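You operate a simulated robot arm through the tools that you are given. There is no shell and no other tool. Be economical: measure what you need, move in short steps, check, and stop when the job is done.

You run a simulated two-armed robot. Do the job below in one go: nothing can be reset, and whatever is moved stays where it is left.

TASK
Fetch the white block from the programmer end of the front desk and set it on the nozzle tester end of the back desk. Put the grey case on the programmer end of the front desk away on the upper shelf of the placement machine. Put the blue chip block on the grey cover. Stack the M white carton from the front desk top on top of the XS white carton. Pick up the green carton from the top of the middle wall shelf with one hand, pass it to the other hand and put it on the corner of the small table before the dispenser. Shut the lower cabinet door. Put two of the teal pins from the sheet tray of cart e on the blue mat on the grey bench. Take the green-ringed nozzle and leave it on the front desk top. Fetch the black-ringed nozzle and set it on top of the white filter on the programmer end of the front desk. Count the black blocks on the top of the grey side bench, then put as many of the silica packs from the top of the grey side bench on the test plate. Pull the middle drawer of the front desk open. Do these in any order. Set down upright: carton, teal pin.

The check looks at the end state, three seconds after you hand in, the way a careful person would. Anything else that was tipped, shoved, dropped, spilled or broken makes it a failure. A push-on lid holds only when it is set on centred and level and pressed home; a screw cap is set on level and turned clockwise until tight. Flat cloth is picked up by pressing the open fingertips on it (5 to 10 N) and closing them slowly along it; thin cloth reads only 2 to 8 mm in the jaws.

THE ROBOT
Two 7-joint arms with three-finger grippers on one trunk, on a base that drives. Base frame: it is fixed to the floor where the robot stands at the start and does not move with it; the origin is under the middle of the robot, x ahead of it, y to its left, z up; the surface under the hand at the start is at about z = 0.75. Lengths are in m, angles in rad, forces in N, time in s.
The left shoulder is at the start at [0.053, 0.154, 0.967], the right one opposite. With the tool pointing down near the work surface each hand reaches from about 0.24 to 0.64 m from the robot's upright axis, wherever it stands, measured 20 degrees to its own side. Places, roughly: black block (3x2x2 cm) [8.5, 2.8, 0.8]; black block (5x3x4 cm) [8.3, 2.9, 0.8]; black-ringed nozzle (4x4x4 cm) [0.6, 2.5, 0.8]; blue chip block [0.5, -0.25, 0.75]; blue mat on the grey bench [8.3, -4.6, 0.8]; carton [-0.25, -2, 1.25]; corner of the small table before the dispenser (32 [1.64, -3.54, 0.72]; front desk top [1.8, -0.2, 0.8]; green-ringed nozzle (4x4x4 cm) [0.6, 2.5, 0.8]; grey case (7x5x4 cm) [0.3, 0.1, 0.8]; grey cover [4.75, -2.25, 0.5]; lower cabinet door [0.6, -5.9, 0.6]; middle drawer of the front desk [1.9, -0.1, 0.4]; nozzle tester end of the back desk [0.6, 2.7, 0.8]; silica pack [8.5, 3, 0.75]; teal pin (4x4x8 cm) [3.5, -5.5, 0.7]; test plate [8.5, 2.75, 0.75]; upper shelf of the placement machine (22x16 cm) [5.44, -6.2, 1.28]; white block (5x8x4 cm) [0.5, 0.2, 0.8]; white carton [1.75, -0.25, 0.75]; white filter (6x5x8 cm) [0.5, -0.1, 0.8]. Payload 2.69 kg a hand.
The TCP of each hand is the grasp point between the finger pads, 0.029 m short of the fingertips. In the tool frame z runs along the fingers and y along their closing line. Largest opening 0.12 m; the body of the gripper starts 0.078 m behind the TCP.
Orientation is told as [roll, pitch, yaw] about the base's x, y, z axes, in that order, counted from this pose: with the fingers straight down and closing along the base's y, the tool's x points along the base's -x, its y along +y and its z along -z.

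THE INTERFACE
- The arms move only by the tool apply_moves. It takes "left_targets", "right_targets" or both (then of equal length, played together; a hand with none holds still); each is a list of rows, each a list of 7 numbers: the shift along the base's x, y, z in m, then the turn, a rotation vector about the base's x, y, z in rad, then the closure, from 0 (fully open) to 1 (shut). In form: [[tx, ty, tz, ax, ay, az, fingers], ...]. A call has 1 to 10 rows; each row shifts and turns the commanded pose from where the row before left it. Rows are played at 5 a second. More than 0.05 m and 0.15 rad between two rows, or a gripper value outside its range, and nothing of the call is played. A pose out of reach is approached as far as the arm can. The call stops where the force on the tool passes 40 N (or 10 N more than at its start, if that is more) or the arm is blocked; 0.2 s more then pass. The fingers move at their own pace and stop on an object; they squeeze with about 25 N. The grip force told is the motor's: it shows also when the fingers shut on nothing. Time passes only in rows, and 0.2 s behind the last, so rows that do not move let the fingers close. The reply holds the time, the measured pose of the TCP, the force on the tool along the base axes, the opening and the grip force, in the units named above and with some noise, with the torque about the TCP (base axes, N m) and any sound that the robot's microphone picked up.
- Cameras (640 x 400 px; columns grow to the right, rows downward): "scene" is now at [0.1724, 0.0003, 1.1222]; the picture's right is [-0.02, -1.00, 0.00], its down [-0.48, 0.01, -0.88] and it looks along [0.88, -0.02, -0.48] (base axes); focal length 214 px, centre (320, 200). "left" rides on the left gripper at [0.063, 0, -0.104] in its tool frame; the picture's right is [0.00, 1.00, 0.00], its down [-0.83, 0.00, -0.56] and it looks along [-0.56, 0.00, 0.83] (tool axes); focal length 275 px, centre (320, 200). "right" rides on the right gripper at [0.063, 0, -0.104] in its tool frame; the picture's right is [0.01, 1.00, 0.00], its down [-0.83, 0.00, -0.56] and it looks along [-0.56, 0.00, 0.83] (tool axes); focal length 275 px, centre (320, 200). There is no depth. A picture from a camera that has moved, and an enlarged one, comes with that camera's place and axes in the base frame and with its lens.
- camera(camera): a new picture of that camera. It takes no simulated time.
- lift_body(by): slides the trunk up (or, below 0, down) by that many m; the arms and the scene camera ride with it, the base frame stays. It gives what a move gives, with no picture.
- roll_base(legs): drives the robot by 1 to 6 legs, each [ahead, left, turn to the left] in m, m and rad, along the robot's own axes; the way and the turn of a leg run together, so that a leg with both is an arc; at most 1.5 m and 3.142 rad a leg. The arms and the cameras ride along, it lands a little off, and it stops where it bumps. It gives what a move gives.
- pan_tilt(pan, tilt): turns the head with the scene camera to pan (to the left, within 1.396 rad either way) and tilt (down, from -0.506 to 1.204), counted from straight ahead of the robot. It gives what a move gives.
- enlarge(camera, box): a new picture of the part [left, top, right, bottom] of that camera's present view, enlarged. It takes no simulated time.
- sign_off(): hands the job in; it is judged then, once.

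Go step by step. Nothing tells you exact positions but the pictures and the camera data: compare them with the known pose of the tool, close in by small moves and look again before you grip or let go. The budget is 577 turns and 370 pictures, counting those below and the enlarged ones. Unless the task says otherwise, let go and move clear before handing in, and close with one line.

The tools are called after ">>>" as name(argument=value, ...) on one line, values as JSON. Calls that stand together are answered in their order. apply_moves: Moves the arms, as the interface text tells. Its arguments: {"type":"object","properties":{"left_targets":{"type":"array","items":{"type":"array","items":{"type":"number"}}},"right_targets":{"type":"array","items":{"type":"array","items":{"type":"number"}}}},"required":[]} The other tools are called the same way: lift_body (by) slides the trunk up or down; roll_base (legs) drives the base; pan_tilt (pan, tilt) turns the head that bears the scene camera; camera (camera) takes a picture; enlarge (camera, box) takes an enlarged picture of a part of a camera's view; sign_off () hands the job in.

At the start:

```text
t: 0.0
left_position: [0.3739, 0.1583, 1.0726]
left_orientation: [0.0, 0.001, 0.002]
left_force: [-0.7, 0.8, -0.6]
left_ft_torque: [-0.02, -0.02, -0.02]
left_opening: 0.1201
left_gripper_force: 0.1
right_position: [0.4419, -0.1536, 1.0057]
right_orientation: [0.0, -0.003, 0.001]
right_force: [0.2, 1.1, 0.4]
right_ft_torque: [-0.04, -0.04, 0.0]
right_opening: 0.1202
right_gripper_force: 0.1
trunk travel left (down, up): [-0.338, 0.1]
robot x, y, heading: [0.0005, 0.0017, -0.003]
head pan, tilt: [-0.017, 0.499]
```

scene: 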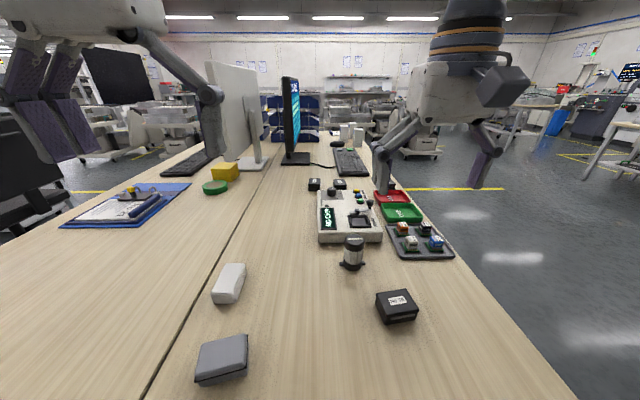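
right: 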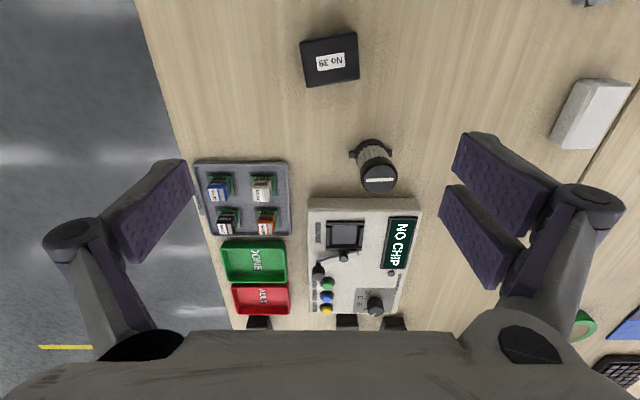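
left: 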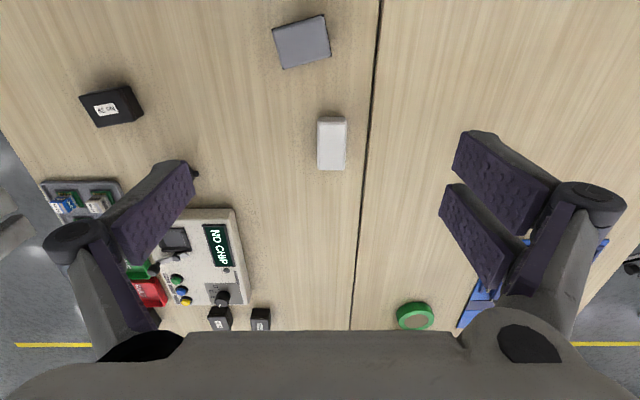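

I see the white block near [0.476, 0.177] and the grey case near [0.34, 0.137], both on the desk ahead. First I lower the left hand over the white block and check its position.

>>> apply_moves(left_targets=[[0.034, 0.006, -0.035, 0, 0, 0, 0], [0.034, 0.006, -0.035, 0, 0, 0, 0], [0.034, 0.006, -0.035, 0, 0, 0, 0], [0, 0, -0.045, 0, 0, 0, 0], [0, 0, -0.04, 0, 0, 0, 0]])

>>> camera(camera="left")

>>> enlarge(camera="scene", box=[280, 120, 480, 280])

```text
t: 1.2
left_position: [0.4759, 0.1777, 0.8817]
left_orientation: [0.0, -0.001, 0.002]
left_force: [-1.0, -0.1, -0.1]
left_ft_torque: [-0.01, 0.0, -0.03]
left_opening: 0.1199
left_gripper_force: 0.0
right_position: [0.4424, -0.1547, 1.0042]
right_orientation: [-0.002, -0.002, 0.001]
right_force: [0.0, 0.2, 0.4]
right_ft_torque: [-0.01, -0.04, -0.01]
right_opening: 0.1202
right_gripper_force: 0.1
trunk travel left (down, up): [-0.338, 0.1]
robot x, y, heading: [-0.0027, -0.0005, 0.001]
head pan, tilt: [-0.017, 0.499]
```

```text
366 pictures are left
camera left: at [0.412, 0.1773, 0.986], right [0.0, 1.0, 0.0], down [0.83, 0.0, 0.56], along [0.56, 0.0, -0.83], focal length 275 px, centre (320, 200)
```

left: 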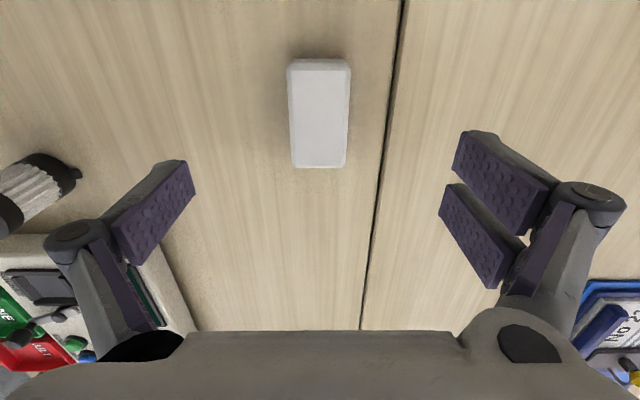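

```text
2.50 times, centred on (380, 200) of scene
camera zoom: at [0.1727, 0.0002, 1.1221], right [-0.02, -1.0, 0.0], down [-0.48, 0.01, -0.88], along [0.88, -0.02, -0.48], focal length 536 px, centre (170, 200)
```

zoom: 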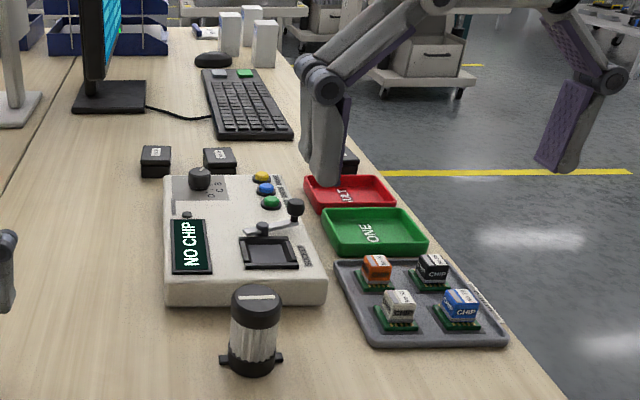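

White block is centred under the hand. I descend and grip it.

>>> apply_moves(left_targets=[[-0.002, 0, -0.04, 0, 0, 0, 0.3], [0, 0, -0.04, 0, 0, 0, 0.3], [0, 0, -0.015, 0, 0, 0, 0.3], [0, 0, 0, 0, 0, 0, 1], [0, 0, 0, 0, 0, 0, 1], [0, 0, 0, 0, 0, 0, 1], [0, 0, 0.05, 0, 0, 0, 1], [0, 0, 0.05, 0, 0, 0, 1], [0, 0, 0.05, 0, 0, 0, 1]])

>>> pan_tilt(pan=1.39, tilt=0.4)

>>> camera(camera="scene")

```text
t: 3.2
left_position: [0.4717, 0.1772, 0.9374]
left_orientation: [0.0, 0.0, -0.001]
left_force: [0.5, 0.5, 0.6]
left_ft_torque: [-0.01, -0.02, -0.02]
left_opening: 0.0
left_gripper_force: 25.4
right_position: [0.4422, -0.1554, 1.0038]
right_orientation: [0.002, -0.001, 0.0]
right_force: [0.3, 0.9, -0.4]
right_ft_torque: [0.01, 0.07, -0.01]
right_opening: 0.12
right_gripper_force: 0.0
trunk travel left (down, up): [-0.338, 0.1]
robot x, y, heading: [0.0013, 0.0014, 0.002]
head pan, tilt: [-0.017, 0.499]
```

```text
t: 4.7
left_position: [0.4731, 0.1774, 0.9367]
left_orientation: [0.001, -0.001, 0.001]
left_force: [-0.7, 0.6, 0.3]
left_ft_torque: [-0.02, -0.01, 0.02]
left_opening: 0.0
left_gripper_force: 24.9
right_position: [0.4415, -0.1544, 1.0042]
right_orientation: [0.001, -0.002, 0.0]
right_force: [0.4, 0.6, 0.4]
right_ft_torque: [0.02, 0.0, 0.01]
right_opening: 0.12
right_gripper_force: 0.1
trunk travel left (down, up): [-0.338, 0.1]
robot x, y, heading: [0.0036, 0.0021, 0.001]
head pan, tilt: [1.389, 0.4]
```

```text
364 pictures are left
camera scene: at [0.0982, 0.0931, 1.1314], right [0.98, -0.18, 0.0], down [-0.07, -0.38, -0.92], along [0.17, 0.91, -0.39], focal length 214 px, centre (320, 200)
```

scene: 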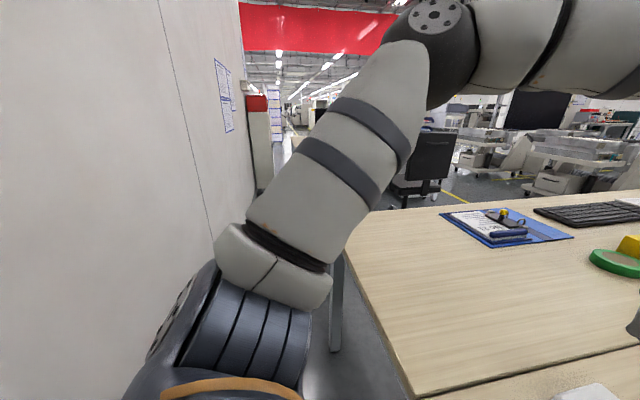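

The fingers shut on nothing, so the grip missed; I look from the left hand.

>>> camera(camera="left")

```text
363 pictures are left
camera left: at [0.4093, 0.1765, 1.0409], right [0.0, 1.0, 0.0], down [0.83, 0.0, 0.56], along [0.56, 0.0, -0.83], focal length 275 px, centre (320, 200)
```

left: 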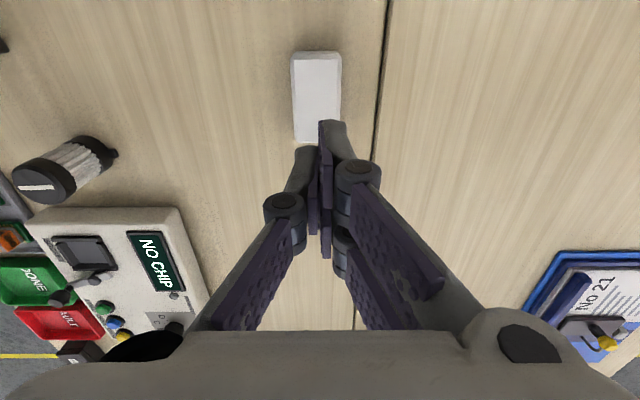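

The block seems to sit at about the same spot; I open, go down again and check the grip before lifting.

>>> apply_moves(left_targets=[[0, 0, 0, 0, 0, 0, 0.2], [0, 0, -0.05, 0, 0, 0, 0.2], [0, 0, -0.05, 0, 0, 0, 0.2], [0, 0, -0.03, 0, 0, 0, 0.2]])

>>> camera(camera="left")

```text
t: 5.7
left_position: [0.4723, 0.1767, 0.8069]
left_orientation: [0.0, -0.002, 0.0]
left_force: [0.1, -0.1, 0.0]
left_ft_torque: [-0.02, -0.01, 0.02]
left_opening: 0.0958
left_gripper_force: 0.1
right_position: [0.4416, -0.1558, 1.0043]
right_orientation: [-0.001, -0.001, 0.001]
right_force: [-0.3, 0.3, -0.4]
right_ft_torque: [0.04, -0.01, 0.02]
right_opening: 0.1201
right_gripper_force: 0.1
trunk travel left (down, up): [-0.338, 0.1]
robot x, y, heading: [-0.0008, 0.0008, 0.004]
head pan, tilt: [1.389, 0.4]
```

```text
362 pictures are left
camera left: at [0.4092, 0.1764, 0.9109], right [0.0, 1.0, 0.0], down [0.83, 0.0, 0.56], along [0.56, 0.0, -0.83], focal length 275 px, centre (320, 200)
```

left: 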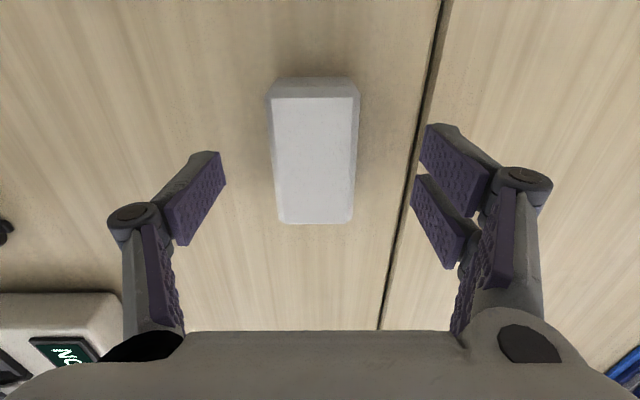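

The block top seems lower than I assumed (about z 0.77). I descend in small steps, watching the force.

>>> apply_moves(left_targets=[[0.005, 0, -0.02, 0, 0, 0, 0.2], [0, 0, -0.01, 0, 0, 0, 0.2], [0, 0, -0.008, 0, 0, 0, 0.2]])

```text
t: 6.5
left_position: [0.4786, 0.1771, 0.7688]
left_orientation: [0.001, -0.002, -0.001]
left_force: [0.3, -0.1, 3.6]
left_ft_torque: [0.12, 0.01, 0.02]
left_opening: 0.0971
left_gripper_force: 0.7
right_position: [0.4412, -0.1551, 1.0053]
right_orientation: [0.0, -0.002, 0.001]
right_force: [-0.3, -0.4, 0.2]
right_ft_torque: [0.0, -0.01, 0.02]
right_opening: 0.12
right_gripper_force: 0.1
trunk travel left (down, up): [-0.338, 0.1]
robot x, y, heading: [0.0045, -0.0031, 0.001]
head pan, tilt: [1.389, 0.4]
```

Fingertips touch the desk with the TCP at 0.769, so the desk top is at z ≈ 0.740. I grip here and test the lift.

>>> apply_moves(left_targets=[[0, 0, 0.003, 0, 0, 0, 0.2], [0, 0, 0, 0, 0, 0, 1], [0, 0, 0, 0, 0, 0, 1], [0, 0, 0, 0, 0, 0, 1], [0, 0, 0.03, 0, 0, 0, 1]])

```text
t: 7.3
left_position: [0.4808, 0.1784, 0.778]
left_orientation: [0.004, -0.015, 0.002]
left_force: [-8.6, 2.4, 25.6]
left_ft_torque: [0.08, 0.66, 0.05]
left_opening: 0.0446
left_gripper_force: 24.7
right_position: [0.4399, -0.1559, 1.0061]
right_orientation: [0.001, -0.004, 0.001]
right_force: [-0.1, -0.4, -0.6]
right_ft_torque: [0.01, 0.02, 0.01]
right_opening: 0.12
right_gripper_force: 0.1
trunk travel left (down, up): [-0.338, 0.1]
robot x, y, heading: [-0.002, 0.0044, 0.005]
head pan, tilt: [1.389, 0.4]
stopped in row 3 (left hand): the force on the tool passed its limit at 48 N (the readings are from after the stop); the commanded pose is now the measured one
```

Gripped at 0.045 m opening. I lift gently.

>>> apply_moves(left_targets=[[0, 0, 0.01, 0, 0, 0, 1], [0, 0, 0.03, 0, 0, 0, 1], [0, 0, 0.05, 0, 0, 0, 1], [0, 0, 0.05, 0, 0, 0, 1]])

>>> camera(camera="left")

```text
t: 8.3
left_position: [0.4811, 0.1779, 0.9175]
left_orientation: [0.002, -0.011, 0.001]
left_force: [-0.3, 0.1, -1.4]
left_ft_torque: [-0.01, 0.01, -0.04]
left_opening: 0.045
left_gripper_force: 24.9
right_position: [0.441, -0.155, 1.0057]
right_orientation: [0.001, 0.0, 0.001]
right_force: [1.1, -1.1, -0.4]
right_ft_torque: [-0.01, 0.0, 0.01]
right_opening: 0.1202
right_gripper_force: 0.1
trunk travel left (down, up): [-0.338, 0.1]
robot x, y, heading: [-0.0044, -0.0012, -0.003]
head pan, tilt: [1.389, 0.4]
```

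```text
361 pictures are left
camera left: at [0.4155, 0.177, 1.0204], right [0.0, 1.0, 0.0], down [0.83, 0.0, 0.56], along [0.56, 0.0, -0.83], focal length 275 px, centre (320, 200)
```

left: 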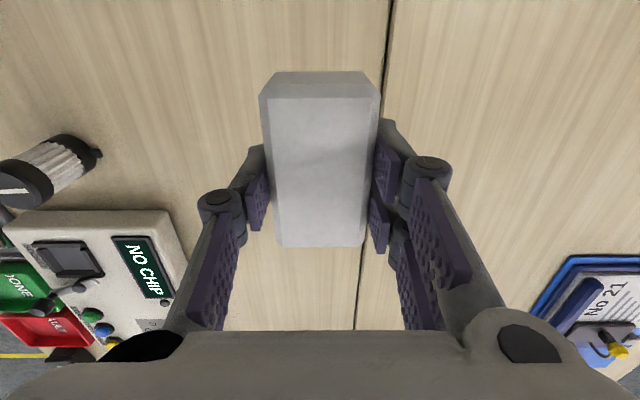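

The block is held. I pull the hand in and strafe left along the corridor toward the back desk in stages.

>>> apply_moves(left_targets=[[-0.04, 0, 0.04, 0, 0, 0, 1], [-0.04, 0, 0.04, 0, 0, 0, 1], [-0.02, 0, 0.04, 0, 0, 0, 1]], right_targets=[[-0.03, 0, 0.02, 0, 0, 0, 0], [-0.03, 0, 0.02, 0, 0, 0, 0], [-0.01, 0, 0, 0, 0, 0, 0]])

>>> roll_base(legs=[[0, 1.2, 0]])

>>> pan_tilt(pan=0.9, tilt=0.4)

>>> camera(camera="scene")

```text
refused: row 1 steps farther than a row can; nothing moved
```

```text
t: 17.7
left_position: [0.472, 1.3792, 0.9172]
left_orientation: [0.002, -0.011, 0.009]
left_force: [0.8, -0.8, -0.9]
left_ft_torque: [-0.01, -0.01, 0.02]
left_opening: 0.0446
left_gripper_force: 25.2
right_position: [0.4375, 1.0463, 1.0049]
right_orientation: [0.001, -0.002, 0.009]
right_force: [-0.3, -0.1, 0.4]
right_ft_torque: [0.02, -0.02, 0.0]
right_opening: 0.1199
right_gripper_force: 0.0
trunk travel left (down, up): [-0.338, 0.1]
robot x, y, heading: [-0.0052, 1.1949, 0.01]
head pan, tilt: [1.389, 0.4]
```

```text
t: 18.6
left_position: [0.4717, 1.3791, 0.9155]
left_orientation: [0.002, -0.01, 0.011]
left_force: [0.3, -0.8, -2.0]
left_ft_torque: [0.03, 0.0, 0.03]
left_opening: 0.0448
left_gripper_force: 25.1
right_position: [0.4368, 1.0456, 1.0051]
right_orientation: [0.0, -0.001, 0.01]
right_force: [-1.4, 0.5, 0.0]
right_ft_torque: [-0.02, 0.02, -0.03]
right_opening: 0.1197
right_gripper_force: 0.1
trunk travel left (down, up): [-0.338, 0.1]
robot x, y, heading: [-0.0069, 1.1966, 0.011]
head pan, tilt: [0.901, 0.4]
```

```text
360 pictures are left
camera scene: at [0.132, 1.2735, 1.1313], right [0.79, -0.61, 0.0], down [-0.24, -0.31, -0.92], along [0.56, 0.73, -0.39], focal length 214 px, centre (320, 200)
```

scene: 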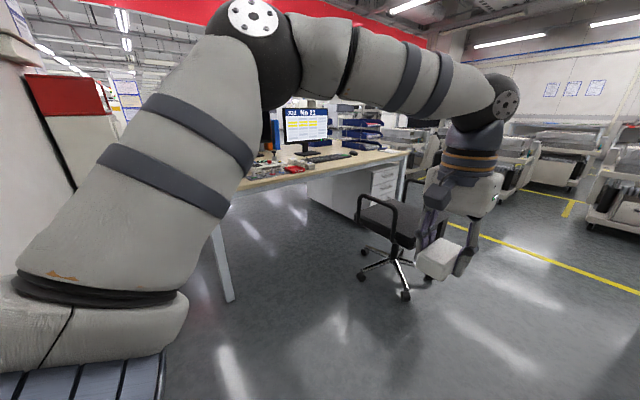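

Path to the back desk is clear; the chair is farther in. I raise the hands and strafe on.

>>> apply_moves(left_targets=[[-0.02, 0, 0.04, 0, 0, 0, 1], [-0.02, 0, 0.04, 0, 0, 0, 1], [-0.02, 0, 0.04, 0, 0, 0, 1]], right_targets=[[-0.02, 0, 0.02, 0, 0, 0, 0], [-0.02, 0, 0.02, 0, 0, 0, 0], [-0.01, 0, 0, 0, 0, 0, 0]])

>>> roll_base(legs=[[0, 1.2, -0.01]])

>>> pan_tilt(pan=0.0, tilt=0.5)

>>> camera(camera="scene")

>>> camera(camera="left")

>>> camera(camera="right")

```text
t: 19.4
left_position: [0.4114, 1.378, 1.0378]
left_orientation: [0.003, -0.01, 0.01]
left_force: [-0.5, -0.2, -1.9]
left_ft_torque: [-0.02, -0.01, 0.01]
left_opening: 0.0445
left_gripper_force: 24.9
right_position: [0.3882, 1.0463, 1.0448]
right_orientation: [0.0, -0.001, 0.009]
right_force: [-0.1, 0.6, -0.8]
right_ft_torque: [0.01, -0.03, 0.0]
right_opening: 0.1202
right_gripper_force: 0.0
trunk travel left (down, up): [-0.338, 0.1]
robot x, y, heading: [-0.005, 1.1975, 0.009]
head pan, tilt: [0.901, 0.4]
```

```text
t: 29.0
left_position: [0.4072, 2.5818, 1.0385]
left_orientation: [0.001, -0.011, 0.0]
left_force: [-0.5, -0.1, -1.8]
left_ft_torque: [0.0, 0.01, -0.05]
left_opening: 0.0446
left_gripper_force: 25.0
right_position: [0.38, 2.2503, 1.0446]
right_orientation: [-0.001, -0.002, 0.0]
right_force: [0.5, 0.7, -0.3]
right_ft_torque: [0.04, 0.0, 0.05]
right_opening: 0.12
right_gripper_force: 0.1
trunk travel left (down, up): [-0.338, 0.1]
robot x, y, heading: [-0.0102, 2.4059, -0.001]
head pan, tilt: [0.901, 0.4]
```

```text
t: 30.2
left_position: [0.4084, 2.581, 1.0375]
left_orientation: [0.0, -0.011, 0.001]
left_force: [0.1, 0.5, -1.3]
left_ft_torque: [-0.05, -0.02, 0.01]
left_opening: 0.0444
left_gripper_force: 24.8
right_position: [0.3792, 2.2502, 1.0455]
right_orientation: [0.0, -0.001, -0.001]
right_force: [-0.1, -0.2, 0.5]
right_ft_torque: [-0.01, -0.02, 0.0]
right_opening: 0.1199
right_gripper_force: 0.0
trunk travel left (down, up): [-0.338, 0.1]
robot x, y, heading: [-0.0115, 2.404, -0.003]
head pan, tilt: [0.0, 0.499]
```

```text
359 pictures are left
camera scene: at [0.1605, 2.4064, 1.1222], right [0.0, -1.0, 0.0], down [-0.48, 0.0, -0.88], along [0.88, 0.0, -0.48], focal length 214 px, centre (320, 200)
```

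scene: 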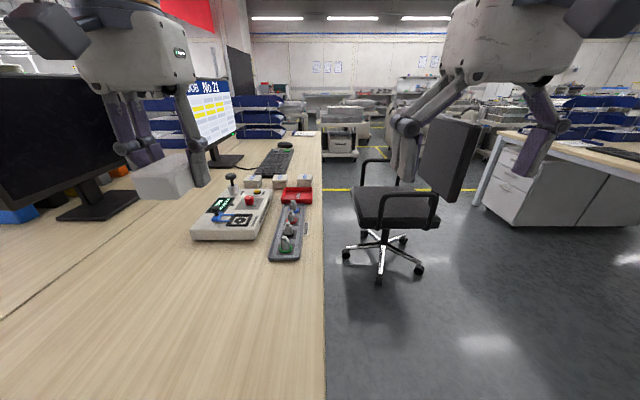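

```text
358 pictures are left
camera left: at [0.3434, 2.5803, 1.1412], right [0.0, 1.0, 0.0], down [0.83, 0.0, 0.56], along [0.56, 0.0, -0.83], focal length 275 px, centre (320, 200)
```

left: 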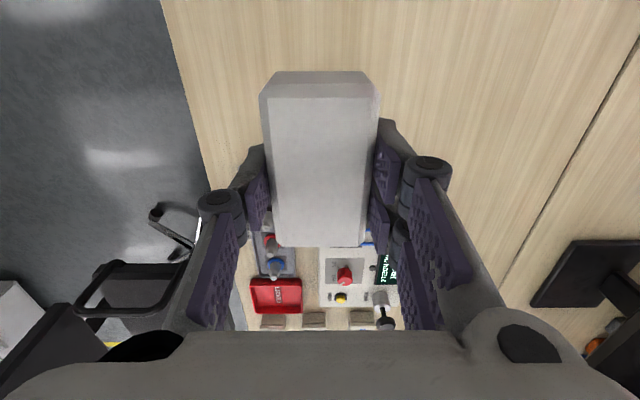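

```text
357 pictures are left
camera right: at [0.3168, 2.248, 1.1477], right [0.0, 1.0, 0.0], down [0.83, 0.0, 0.56], along [0.56, 0.0, -0.83], focal length 275 px, centre (320, 200)
```

right: 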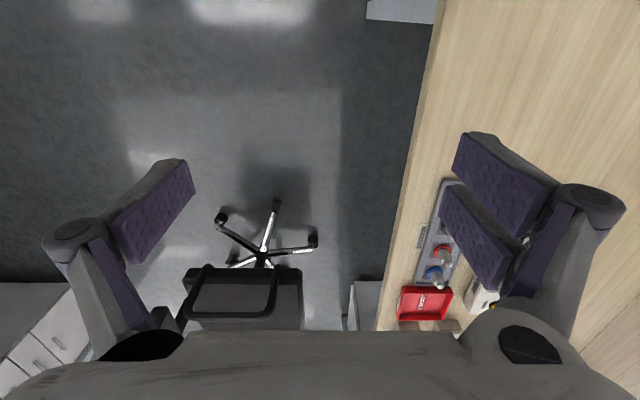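

The tester and the nozzle rack are on the desk ahead. I enlarge the rack to identify the nozzles.

>>> enlarge(camera="scene", box=[180, 150, 340, 270])

```text
3.33 times, centred on (260, 210) of scene
camera zoom: at [0.1605, 2.4064, 1.1222], right [0.0, -1.0, 0.0], down [-0.48, 0.0, -0.88], along [0.88, 0.0, -0.48], focal length 715 px, centre (520, 167)
```

zoom: 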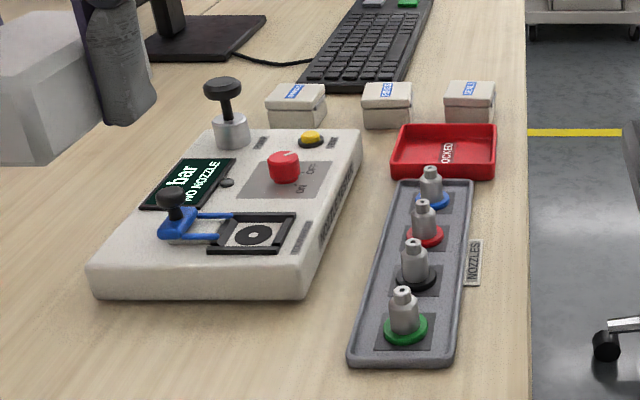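

Green nozzle ≈ [0.584, 2.495], black nozzle ≈ [0.645, 2.494]. First I set the white block down at about [0.43, 2.68], clear of the tester.

>>> apply_moves(left_targets=[[0.01, 0.04, -0.02, 0, 0, 0, 1], [0.01, 0.04, -0.02, 0, 0, 0, 1], [0, 0.02, -0.04, 0, 0, 0, 1], [0, 0, -0.05, 0, 0, 0, 1], [0, 0, -0.05, 0, 0, 0, 1], [0, 0, -0.04, 0, 0, 0, 1], [0, 0, -0.02, 0, 0, 0, 1], [0, 0, -0.006, 0, 0, 0, 1]])

```text
t: 32.0
left_position: [0.4268, 2.6792, 0.7912]
left_orientation: [0.002, -0.011, 0.001]
left_force: [-0.2, -0.1, -1.5]
left_ft_torque: [0.0, 0.05, -0.03]
left_opening: 0.0446
left_gripper_force: 25.0
right_position: [0.3805, 2.2506, 1.0457]
right_orientation: [0.001, -0.002, 0.0]
right_force: [0.2, 1.2, -0.2]
right_ft_torque: [0.03, 0.0, 0.0]
right_opening: 0.1201
right_gripper_force: 0.0
trunk travel left (down, up): [-0.338, 0.1]
robot x, y, heading: [-0.012, 2.4041, -0.004]
head pan, tilt: [0.0, 0.499]
```

>>> apply_moves(left_targets=[[0, 0, -0.006, 0, 0, 0, 1], [0, 0, -0.004, 0, 0, 0, 1], [0, 0, -0.003, 0, 0, 0, 1]])

```text
t: 32.8
left_position: [0.429, 2.6794, 0.7782]
left_orientation: [0.001, -0.011, 0.001]
left_force: [-0.3, -1.0, 0.0]
left_ft_torque: [-0.04, -0.04, -0.01]
left_opening: 0.0445
left_gripper_force: 24.8
right_position: [0.3805, 2.2497, 1.0443]
right_orientation: [0.0, -0.002, -0.001]
right_force: [-0.1, -0.7, 0.1]
right_ft_torque: [0.01, 0.01, 0.01]
right_opening: 0.12
right_gripper_force: 0.0
trunk travel left (down, up): [-0.338, 0.1]
robot x, y, heading: [-0.0113, 2.4034, 0.002]
head pan, tilt: [0.0, 0.499]
```

Just touching the desk. A little lower, then release and rise.

>>> apply_moves(left_targets=[[0, 0, -0.002, 0, 0, 0, 1], [0, 0, 0, 0, 0, 0, 0.5], [0, 0, 0.002, 0, 0, 0, 0.3], [0, 0, 0.03, 0, 0, 0, 0.2], [0, 0, 0.05, 0, 0, 0, 0.2], [0, 0, 0.05, 0, 0, 0, 0.2]])

>>> camera(camera="left")

```text
t: 34.2
left_position: [0.4308, 2.6819, 0.9092]
left_orientation: [0.0, -0.01, 0.001]
left_force: [-0.4, -0.3, -0.1]
left_ft_torque: [-0.01, 0.01, 0.01]
left_opening: 0.096
left_gripper_force: 0.0
right_position: [0.3805, 2.2497, 1.0455]
right_orientation: [0.0, -0.002, -0.001]
right_force: [-1.1, -0.6, 0.2]
right_ft_torque: [-0.04, -0.03, -0.05]
right_opening: 0.1202
right_gripper_force: 0.0
trunk travel left (down, up): [-0.338, 0.1]
robot x, y, heading: [-0.012, 2.4048, 0.002]
head pan, tilt: [0.0, 0.499]
```

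```text
355 pictures are left
camera left: at [0.365, 2.6806, 1.0126], right [0.0, 1.0, 0.0], down [0.83, 0.0, 0.56], along [0.56, 0.0, -0.83], focal length 275 px, centre (320, 200)
```

left: 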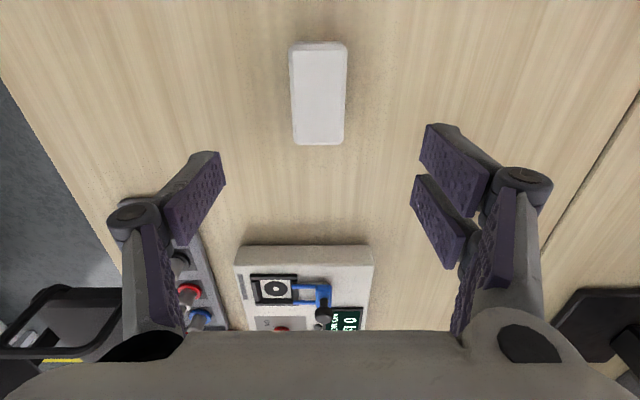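

Block is set down well. Now the left hand goes over the black-ringed nozzle.

>>> apply_moves(left_targets=[[0, 0, 0.03, 0, 0, 0, 0.2], [0.035, -0.031, 0, 0, 0, 0, 0.3], [0.035, -0.031, 0, 0, 0, 0, 0.3], [0.035, -0.031, 0, 0, 0, 0, 0.3], [0.035, -0.031, 0, 0, 0, 0, 0.3], [0.035, -0.031, 0, 0, 0, 0, 0.3], [0.035, -0.031, 0, 0, 0, 0, 0.3]])

>>> camera(camera="left")

```text
t: 35.8
left_position: [0.5685, 2.5408, 0.9299]
left_orientation: [0.001, -0.009, -0.001]
left_force: [1.0, -0.5, 0.2]
left_ft_torque: [0.01, 0.06, 0.01]
left_opening: 0.0838
left_gripper_force: 0.1
left hand out of reach, approached as far as the arm can: row 6, 7
right_position: [0.3798, 2.2493, 1.0455]
right_orientation: [0.0, -0.003, 0.002]
right_force: [-0.3, 0.9, 0.2]
right_ft_torque: [0.01, -0.01, -0.01]
right_opening: 0.1202
right_gripper_force: 0.0
trunk travel left (down, up): [-0.338, 0.1]
robot x, y, heading: [-0.0072, 2.4029, -0.001]
head pan, tilt: [0.0, 0.499]
```

```text
354 pictures are left
camera left: at [0.5042, 2.5416, 1.0336], right [0.01, 1.0, 0.0], down [0.83, -0.01, 0.56], along [0.56, 0.0, -0.83], focal length 275 px, centre (320, 200)
```

left: 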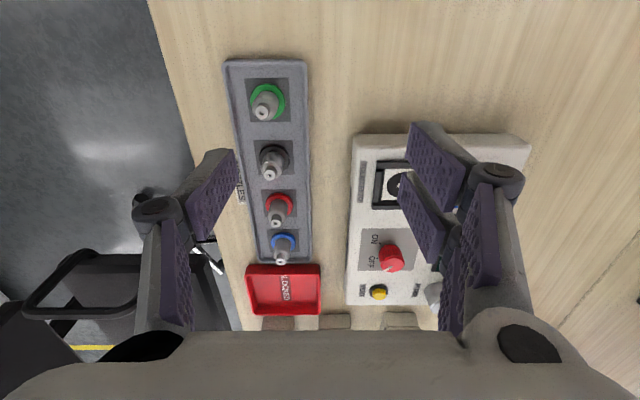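

Black nozzle is just beyond comfortable reach from here. I pull back, then stand beside the desk corner at about [0.2, 2.1] turned a bit left.

>>> apply_moves(left_targets=[[-0.03, 0, 0.035, 0, 0, 0, 0.3], [-0.03, 0, 0.035, 0, 0, 0, 0.3], [-0.03, 0, 0.035, 0, 0, 0, 0.3], [-0.04, 0, 0, 0, 0, 0, 0.3], [-0.04, 0, 0, 0, 0, 0, 0.3]])

>>> roll_base(legs=[[0, -0.3, 0], [0.2, 0, 0], [0, 0, 0.37]])

>>> camera(camera="left")

>>> camera(camera="scene")

```text
t: 37.0
left_position: [0.3964, 2.542, 1.0369]
left_orientation: [0.001, -0.013, 0.002]
left_force: [-0.7, 0.2, 0.1]
left_ft_torque: [0.0, -0.02, 0.0]
left_opening: 0.0839
left_gripper_force: 0.1
right_position: [0.3803, 2.2496, 1.0456]
right_orientation: [-0.001, -0.001, 0.001]
right_force: [0.2, -0.2, 1.1]
right_ft_torque: [-0.03, -0.02, 0.0]
right_opening: 0.1198
right_gripper_force: 0.1
trunk travel left (down, up): [-0.338, 0.1]
robot x, y, heading: [-0.0133, 2.4017, 0.002]
head pan, tilt: [0.0, 0.499]
```

```text
t: 42.2
left_position: [0.5202, 2.3769, 1.0381]
left_orientation: [0.002, -0.01, 0.371]
left_force: [-0.1, -0.4, 1.3]
left_ft_torque: [-0.01, 0.01, 0.0]
left_opening: 0.0839
left_gripper_force: 0.0
right_position: [0.6093, 2.1005, 1.0442]
right_orientation: [0.002, -0.001, 0.37]
right_force: [1.1, 0.3, -0.6]
right_ft_torque: [0.01, -0.01, -0.01]
right_opening: 0.12
right_gripper_force: 0.0
trunk travel left (down, up): [-0.338, 0.1]
robot x, y, heading: [0.188, 2.1024, 0.368]
head pan, tilt: [0.0, 0.499]
```

```text
353 pictures are left
camera left: at [0.4597, 2.3538, 1.1406], right [-0.36, 0.93, 0.0], down [0.77, 0.29, 0.56], along [0.53, 0.2, -0.83], focal length 275 px, centre (320, 200)
```

left: 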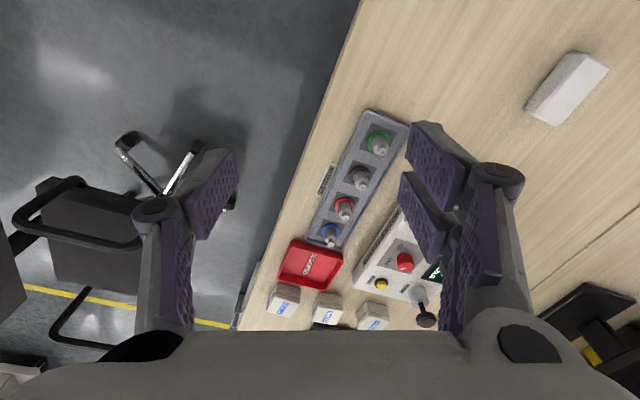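

```text
352 pictures are left
camera scene: at [0.3489, 2.1664, 1.1222], right [0.36, -0.93, 0.0], down [-0.45, -0.17, -0.88], along [0.82, 0.32, -0.48], focal length 214 px, centre (320, 200)
```

scene: 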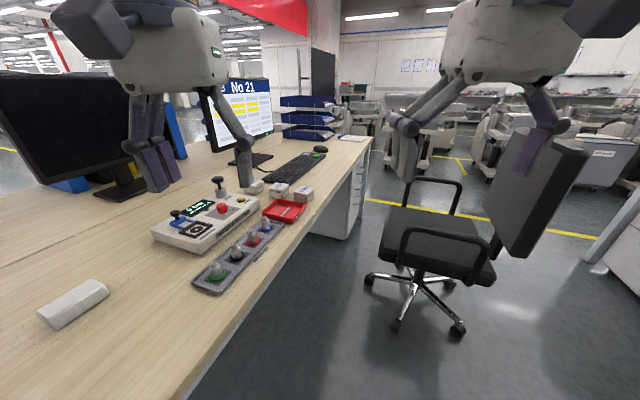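

Nozzle estimate agrees: black at [0.643, 2.492]. Moving the left hand above it.

>>> apply_moves(left_targets=[[0.031, 0.029, -0.02, 0, 0, 0, 0.4], [0.031, 0.029, -0.02, 0, 0, 0, 0.4], [0.031, 0.029, -0.02, 0, 0, 0, 0.4], [0.031, 0.029, -0.02, 0, 0, 0, 0.4], [0, 0, -0.03, 0, 0, 0, 0.4], [0, 0, -0.03, 0, 0, 0, 0.4]])

>>> camera(camera="left")

```text
t: 43.6
left_position: [0.6446, 2.4931, 0.8945]
left_orientation: [0.002, -0.013, 0.372]
left_force: [-0.1, -0.2, -0.8]
left_ft_torque: [-0.02, 0.02, 0.01]
left_opening: 0.0721
left_gripper_force: 0.0
right_position: [0.6097, 2.1017, 1.0437]
right_orientation: [-0.001, -0.001, 0.372]
right_force: [-0.4, 0.5, 0.0]
right_ft_torque: [-0.02, 0.0, 0.0]
right_opening: 0.1199
right_gripper_force: 0.1
trunk travel left (down, up): [-0.338, 0.1]
robot x, y, heading: [0.1921, 2.1047, 0.368]
head pan, tilt: [0.0, 0.499]
```

```text
351 pictures are left
camera left: at [0.5837, 2.469, 0.9992], right [-0.36, 0.93, 0.0], down [0.77, 0.29, 0.56], along [0.53, 0.2, -0.83], focal length 275 px, centre (320, 200)
```

left: 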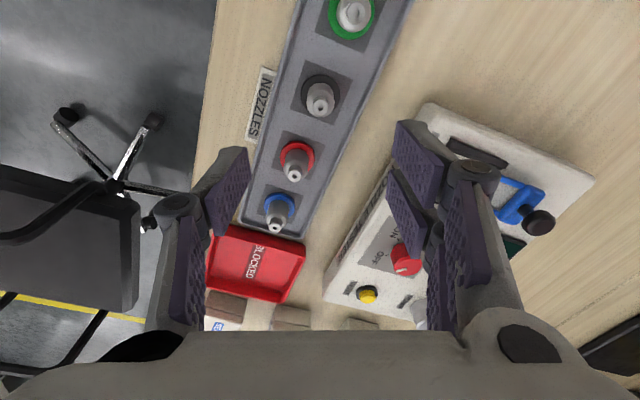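

Aligned to within about 5 mm; I shift slightly back and descend to grip the black nozzle's shaft.

>>> apply_moves(left_targets=[[-0.005, -0.002, -0.04, 0, 0, 0, 0.45], [0, 0, -0.03, 0, 0, 0, 0.45], [0, 0, -0.02, 0, 0, 0, 0.45]])

>>> camera(camera="left")

```text
t: 44.4
left_position: [0.6407, 2.4903, 0.8064]
left_orientation: [0.001, -0.01, 0.372]
left_force: [-1.2, 0.5, 0.3]
left_ft_torque: [-0.01, -0.02, 0.01]
left_opening: 0.0661
left_gripper_force: 0.1
right_position: [0.6093, 2.0994, 1.0445]
right_orientation: [0.0, -0.001, 0.371]
right_force: [0.0, 0.7, 0.6]
right_ft_torque: [0.04, -0.02, -0.02]
right_opening: 0.1199
right_gripper_force: 0.0
trunk travel left (down, up): [-0.338, 0.1]
robot x, y, heading: [0.1881, 2.0954, 0.371]
head pan, tilt: [0.0, 0.499]
```

```text
350 pictures are left
camera left: at [0.5795, 2.4675, 0.9103], right [-0.36, 0.93, 0.0], down [0.77, 0.3, 0.56], along [0.53, 0.2, -0.83], focal length 275 px, centre (320, 200)
```

left: 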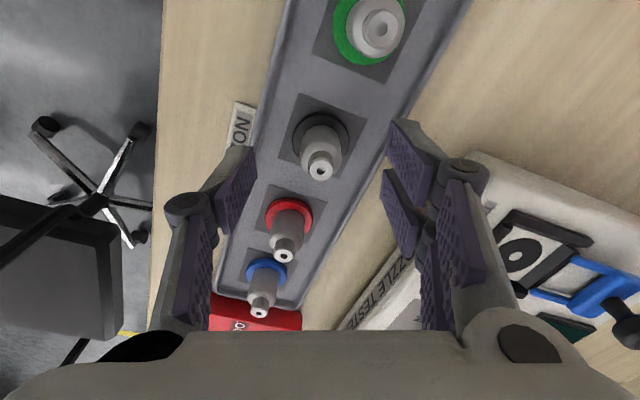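

Well centred. Down 16 mm and close.

>>> apply_moves(left_targets=[[0, 0, -0.016, 0, 0, 0, 0.5], [0, 0, 0, 0, 0, 0, 1], [0, 0, 0, 0, 0, 0, 1], [0, 0, 0, 0, 0, 0, 1]])

```text
t: 45.4
left_position: [0.6397, 2.4903, 0.7923]
left_orientation: [0.002, -0.01, 0.373]
left_force: [-0.1, 0.0, -0.8]
left_ft_torque: [-0.01, -0.03, -0.03]
left_opening: 0.0203
left_gripper_force: 24.8
right_position: [0.6094, 2.1006, 1.0447]
right_orientation: [0.0, -0.002, 0.372]
right_force: [0.3, 0.2, 0.4]
right_ft_torque: [0.0, -0.05, -0.02]
right_opening: 0.12
right_gripper_force: 0.1
trunk travel left (down, up): [-0.338, 0.1]
robot x, y, heading: [0.1873, 2.1038, 0.368]
head pan, tilt: [0.0, 0.499]
```

Gripped at 0.020 m. I lift, pull in, and turn left so the right hand faces the green nozzle.

>>> apply_moves(left_targets=[[0, 0, 0.04, 0, 0, 0, 1], [0, 0, 0.05, 0, 0, 0, 1], [0, 0, 0.05, 0, 0, 0, 1], [0, 0, 0.05, 0, 0, 0, 1], [-0.04, -0.02, 0.02, 0, 0, 0, 1], [-0.04, -0.02, 0.0, 0, 0, 0, 1], [-0.04, -0.02, 0.0, 0, 0, 0, 1]])

>>> roll_base(legs=[[0, 0, 0.78]])

>>> camera(camera="right")

>>> camera(camera="left")

```text
t: 47.0
left_position: [0.5163, 2.4317, 1.0001]
left_orientation: [0.001, -0.011, 0.372]
left_force: [-0.5, -0.2, -1.6]
left_ft_torque: [0.03, -0.02, 0.0]
left_opening: 0.0205
left_gripper_force: 25.0
right_position: [0.6096, 2.1007, 1.0448]
right_orientation: [0.001, -0.002, 0.372]
right_force: [-0.4, 1.1, 0.4]
right_ft_torque: [-0.02, 0.0, 0.0]
right_opening: 0.12
right_gripper_force: 0.1
trunk travel left (down, up): [-0.338, 0.1]
robot x, y, heading: [0.1889, 2.0988, 0.372]
head pan, tilt: [0.0, 0.499]
```

```text
t: 49.5
left_position: [0.1863, 2.5673, 0.9996]
left_orientation: [0.001, -0.01, 1.16]
left_force: [-0.6, -0.3, -1.0]
left_ft_torque: [-0.01, -0.01, -0.01]
left_opening: 0.0205
left_gripper_force: 24.9
right_position: [0.486, 2.3992, 1.0449]
right_orientation: [-0.001, -0.002, 1.159]
right_force: [0.5, -0.4, -0.2]
right_ft_torque: [-0.01, -0.02, -0.01]
right_opening: 0.1202
right_gripper_force: 0.1
trunk travel left (down, up): [-0.338, 0.1]
robot x, y, heading: [0.1903, 2.1017, 1.163]
head pan, tilt: [0.0, 0.499]
```

```text
349 pictures are left
camera right: at [0.4613, 2.3402, 1.1477], right [-0.92, 0.39, 0.0], down [0.33, 0.76, 0.56], along [0.22, 0.51, -0.83], focal length 275 px, centre (320, 200)
```

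right: 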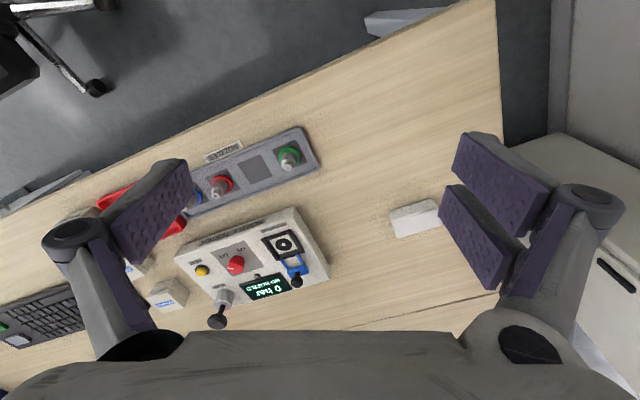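

```text
348 pictures are left
camera left: at [0.1601, 2.5082, 1.1034], right [-0.92, 0.4, 0.0], down [0.33, 0.76, 0.56], along [0.23, 0.52, -0.83], focal length 275 px, centre (320, 200)
```

left: 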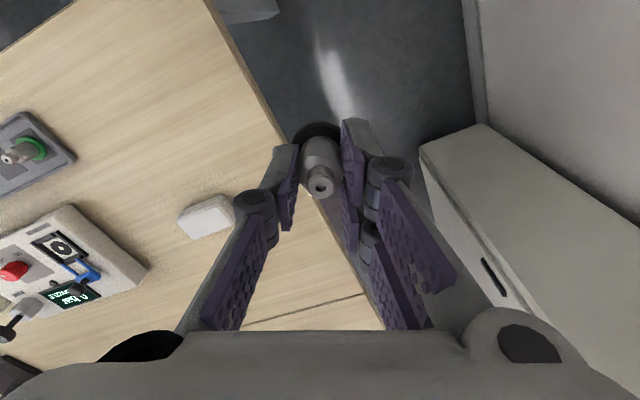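

Black nozzle held upright. Green nozzle is near [0.578, 2.488]; moving the right hand above it.

>>> apply_moves(right_targets=[[0.031, 0.03, -0.02, 0, 0, 0, 0.45], [0.031, 0.03, -0.02, 0, 0, 0, 0.45], [0.03, 0.029, -0.02, 0, 0, 0, 0.45], [0, 0, -0.05, 0, 0, 0, 0.45], [0, 0, -0.045, 0, 0, 0, 0.45]])

>>> camera(camera="right")

```text
t: 50.7
left_position: [0.1867, 2.5672, 0.9996]
left_orientation: [0.001, -0.01, 1.161]
left_force: [0.7, 0.1, -0.9]
left_ft_torque: [-0.03, 0.02, -0.01]
left_opening: 0.0203
left_gripper_force: 24.6
right_position: [0.5796, 2.4895, 0.8885]
right_orientation: [-0.001, 0.0, 1.161]
right_force: [-0.7, -0.7, 0.5]
right_ft_torque: [0.05, 0.01, 0.0]
right_opening: 0.066
right_gripper_force: 0.0
trunk travel left (down, up): [-0.338, 0.1]
robot x, y, heading: [0.1889, 2.1048, 1.16]
head pan, tilt: [0.0, 0.499]
```

```text
347 pictures are left
camera right: at [0.5544, 2.4293, 0.9905], right [-0.92, 0.39, 0.0], down [0.33, 0.76, 0.56], along [0.22, 0.51, -0.83], focal length 275 px, centre (320, 200)
```

right: 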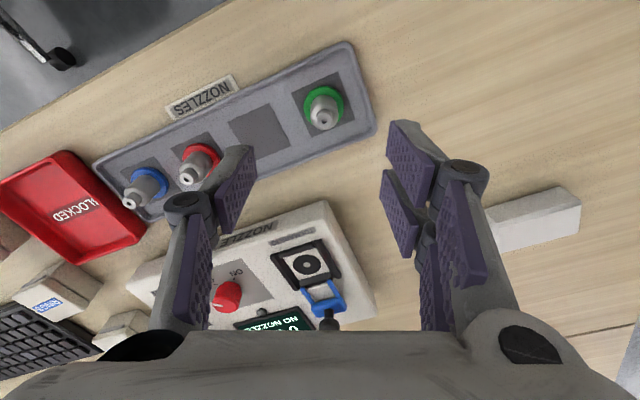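

Nearly centred. Small correction, descend and grip.

>>> apply_moves(right_targets=[[-0.002, 0.003, -0.04, 0, 0, 0, 0.45], [0, 0, -0.03, 0, 0, 0, 0.45], [0, 0, -0.026, 0, 0, 0, 0.5], [0, 0, 0, 0, 0, 0, 1], [0, 0, 0, 0, 0, 0, 1], [0, 0, 0, 0, 0, 0, 1]])

>>> camera(camera="right")

```text
t: 52.1
left_position: [0.1864, 2.5671, 0.9989]
left_orientation: [0.002, -0.012, 1.161]
left_force: [-0.1, 0.0, -0.4]
left_ft_torque: [-0.01, -0.01, 0.01]
left_opening: 0.0204
left_gripper_force: 25.0
right_position: [0.577, 2.4927, 0.7947]
right_orientation: [0.0, -0.002, 1.16]
right_force: [0.0, -1.3, -0.7]
right_ft_torque: [0.02, 0.01, 0.01]
right_opening: 0.0207
right_gripper_force: 24.6
trunk travel left (down, up): [-0.338, 0.1]
robot x, y, heading: [0.1921, 2.1002, 1.163]
head pan, tilt: [0.0, 0.499]
```

```text
346 pictures are left
camera right: at [0.5522, 2.433, 0.8974], right [-0.92, 0.39, 0.0], down [0.33, 0.76, 0.56], along [0.22, 0.51, -0.83], focal length 275 px, centre (320, 200)
```

right: 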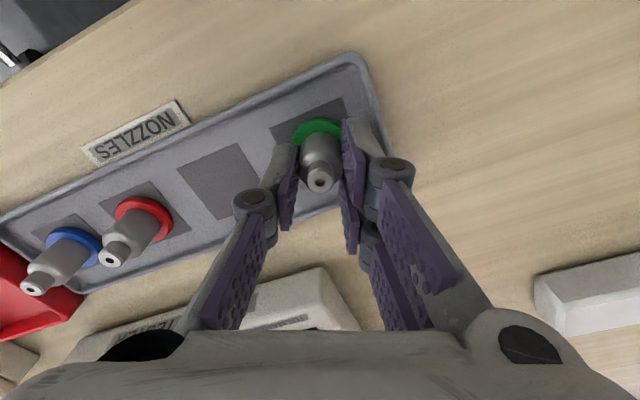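

Green nozzle gripped. I lift it, then drive back to the front desk's programmer end.

>>> apply_moves(right_targets=[[0, 0, 0.04, 0, 0, 0, 1], [0, 0, 0.05, 0, 0, 0, 1], [0, 0, 0.05, 0, 0, 0, 1], [0, 0, 0.05, 0, 0, 0, 1], [-0.03, -0.03, 0.02, 0, 0, 0, 1], [-0.03, -0.03, 0, 0, 0, 0, 1], [-0.03, -0.03, 0, 0, 0, 0, 1]])

>>> roll_base(legs=[[0, 0, -1.16], [-0.19, 0, 0], [0, -1.1, 0], [0, -1.0, 0]])

>>> camera(camera="scene")

>>> camera(camera="left")

```text
t: 53.7
left_position: [0.1852, 2.566, 0.9996]
left_orientation: [0.002, -0.01, 1.161]
left_force: [-0.5, 0.0, -0.3]
left_ft_torque: [-0.02, 0.02, 0.02]
left_opening: 0.0205
left_gripper_force: 24.9
right_position: [0.4866, 2.4012, 1.0027]
right_orientation: [-0.001, -0.004, 1.161]
right_force: [0.1, 0.3, -0.6]
right_ft_torque: [0.03, 0.01, -0.02]
right_opening: 0.0207
right_gripper_force: 25.2
trunk travel left (down, up): [-0.338, 0.1]
robot x, y, heading: [0.1898, 2.0983, 1.162]
head pan, tilt: [0.0, 0.499]
```

```text
t: 74.2
left_position: [0.4503, 0.1801, 1.0]
left_orientation: [0.002, -0.011, 0.02]
left_force: [0.6, 0.1, -0.6]
left_ft_torque: [-0.03, -0.02, 0.0]
left_opening: 0.0204
left_gripper_force: 24.6
right_position: [0.4257, -0.1617, 1.0024]
right_orientation: [-0.001, -0.001, 0.021]
right_force: [0.3, 0.1, -1.3]
right_ft_torque: [-0.02, 0.03, 0.01]
right_opening: 0.0199
right_gripper_force: 24.6
trunk travel left (down, up): [-0.338, 0.1]
robot x, y, heading: [0.028, -0.0179, 0.021]
head pan, tilt: [0.0, 0.499]
```

```text
345 pictures are left
camera scene: at [0.2012, -0.0105, 1.1222], right [0.02, -1.0, 0.0], down [-0.48, -0.01, -0.88], along [0.88, 0.02, -0.48], focal length 214 px, centre (320, 200)
```

scene: 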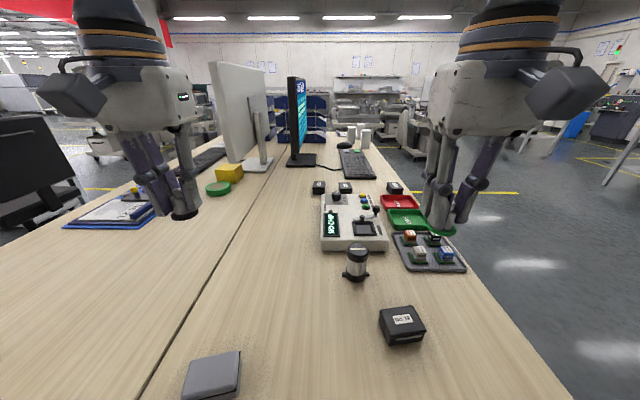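

```text
344 pictures are left
camera left: at [0.3861, 0.1783, 1.1034], right [-0.02, 1.0, 0.0], down [0.83, 0.01, 0.56], along [0.56, 0.01, -0.83], focal length 275 px, centre (320, 200)
```

left: 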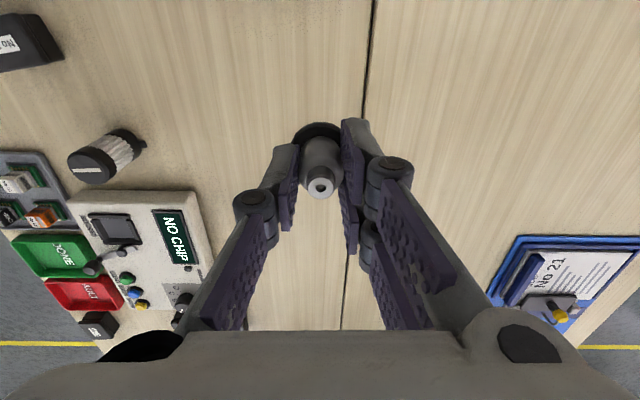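

The white filter's top is near [0.532, -0.078]. I strafe right so the left hand can come over it comfortably.

>>> roll_base(legs=[[0, -0.25, -0.02]])

>>> apply_moves(left_targets=[[0.04, 0, 0, 0, 0, 0, 1], [0.035, 0, 0, 0, 0, 0, 1]])

>>> camera(camera="left")

```text
t: 76.7
left_position: [0.4582, -0.0755, 1.0008]
left_orientation: [0.001, -0.012, 0.0]
left_force: [0.3, 0.3, -0.9]
left_ft_torque: [0.03, 0.05, -0.01]
left_opening: 0.0202
left_gripper_force: 24.4
right_position: [0.4261, -0.4167, 1.0007]
right_orientation: [0.001, -0.001, 0.001]
right_force: [-0.3, -0.6, -1.1]
right_ft_torque: [0.01, 0.0, -0.04]
right_opening: 0.0201
right_gripper_force: 25.3
trunk travel left (down, up): [-0.338, 0.1]
robot x, y, heading: [0.0301, -0.2601, 0.001]
head pan, tilt: [0.0, 0.499]
```

```text
t: 77.3
left_position: [0.5341, -0.0748, 1.0005]
left_orientation: [0.002, -0.01, 0.0]
left_force: [1.6, 0.0, -0.9]
left_ft_torque: [-0.01, -0.01, 0.03]
left_opening: 0.0203
left_gripper_force: 25.4
right_position: [0.426, -0.416, 1.0014]
right_orientation: [0.0, -0.002, 0.0]
right_force: [0.0, -0.1, -1.0]
right_ft_torque: [0.04, -0.01, 0.0]
right_opening: 0.0205
right_gripper_force: 25.5
trunk travel left (down, up): [-0.338, 0.1]
robot x, y, heading: [0.0335, -0.2587, -0.003]
head pan, tilt: [0.0, 0.499]
```

```text
343 pictures are left
camera left: at [0.4681, -0.0753, 1.1029], right [0.0, 1.0, 0.0], down [0.83, 0.0, 0.56], along [0.56, 0.0, -0.83], focal length 275 px, centre (320, 200)
```

left: 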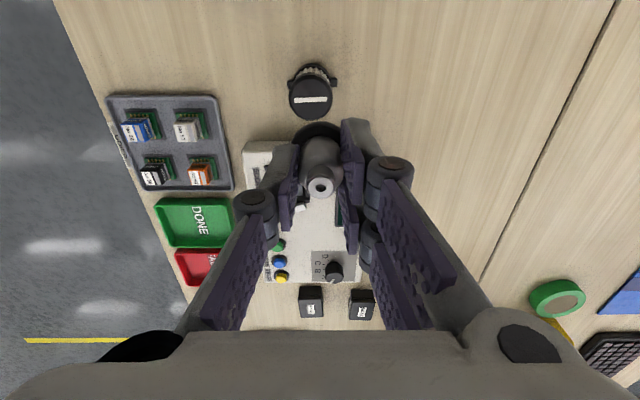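

The filter top is about [0.538, -0.0855, 0.815]. The nozzle sits about 4 mm ahead of the TCP in the jaws; I shift, descend partway and check.

>>> apply_moves(left_targets=[[0, -0.0105, -0.03, 0, 0, 0, 1], [0, 0, -0.04, 0, 0, 0, 1], [0, 0, -0.035, 0, 0, 0, 1]])

>>> enlarge(camera="scene", box=[150, 180, 350, 305])

>>> camera(camera="left")

```text
t: 78.1
left_position: [0.5327, -0.0871, 0.8942]
left_orientation: [0.003, -0.01, 0.001]
left_force: [-0.9, 0.0, 0.1]
left_ft_torque: [0.0, -0.02, -0.03]
left_opening: 0.02
left_gripper_force: 24.8
right_position: [0.4264, -0.4159, 1.001]
right_orientation: [0.0, -0.003, 0.0]
right_force: [0.3, 0.5, -0.2]
right_ft_torque: [0.02, -0.02, 0.01]
right_opening: 0.0203
right_gripper_force: 24.8
trunk travel left (down, up): [-0.338, 0.1]
robot x, y, heading: [0.0263, -0.2618, 0.0]
head pan, tilt: [0.0, 0.499]
```

```text
3.20 times, centred on (250, 242) of scene
camera zoom: at [0.2039, -0.2609, 1.1222], right [0.0, -1.0, 0.0], down [-0.48, 0.0, -0.88], along [0.88, 0.0, -0.48], focal length 686 px, centre (544, 64)
```

zoom: 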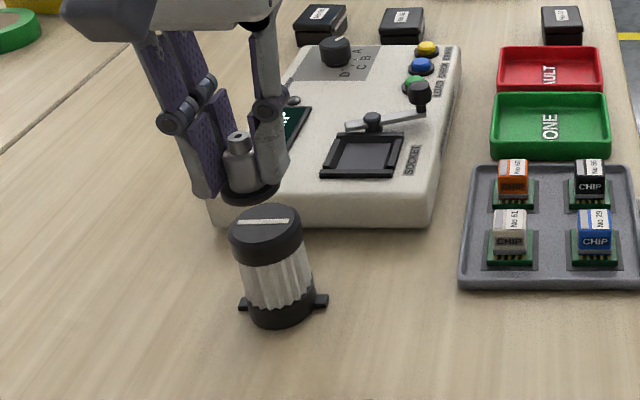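

```text
341 pictures are left
camera left: at [0.468, -0.0863, 0.9989], right [0.0, 1.0, 0.0], down [0.83, 0.0, 0.56], along [0.56, 0.0, -0.83], focal length 275 px, centre (320, 200)
```

left: 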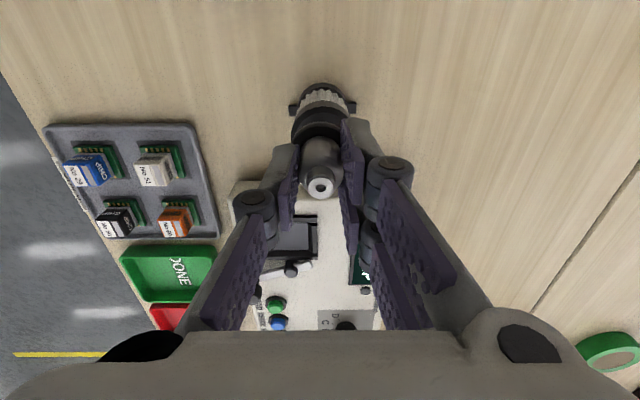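

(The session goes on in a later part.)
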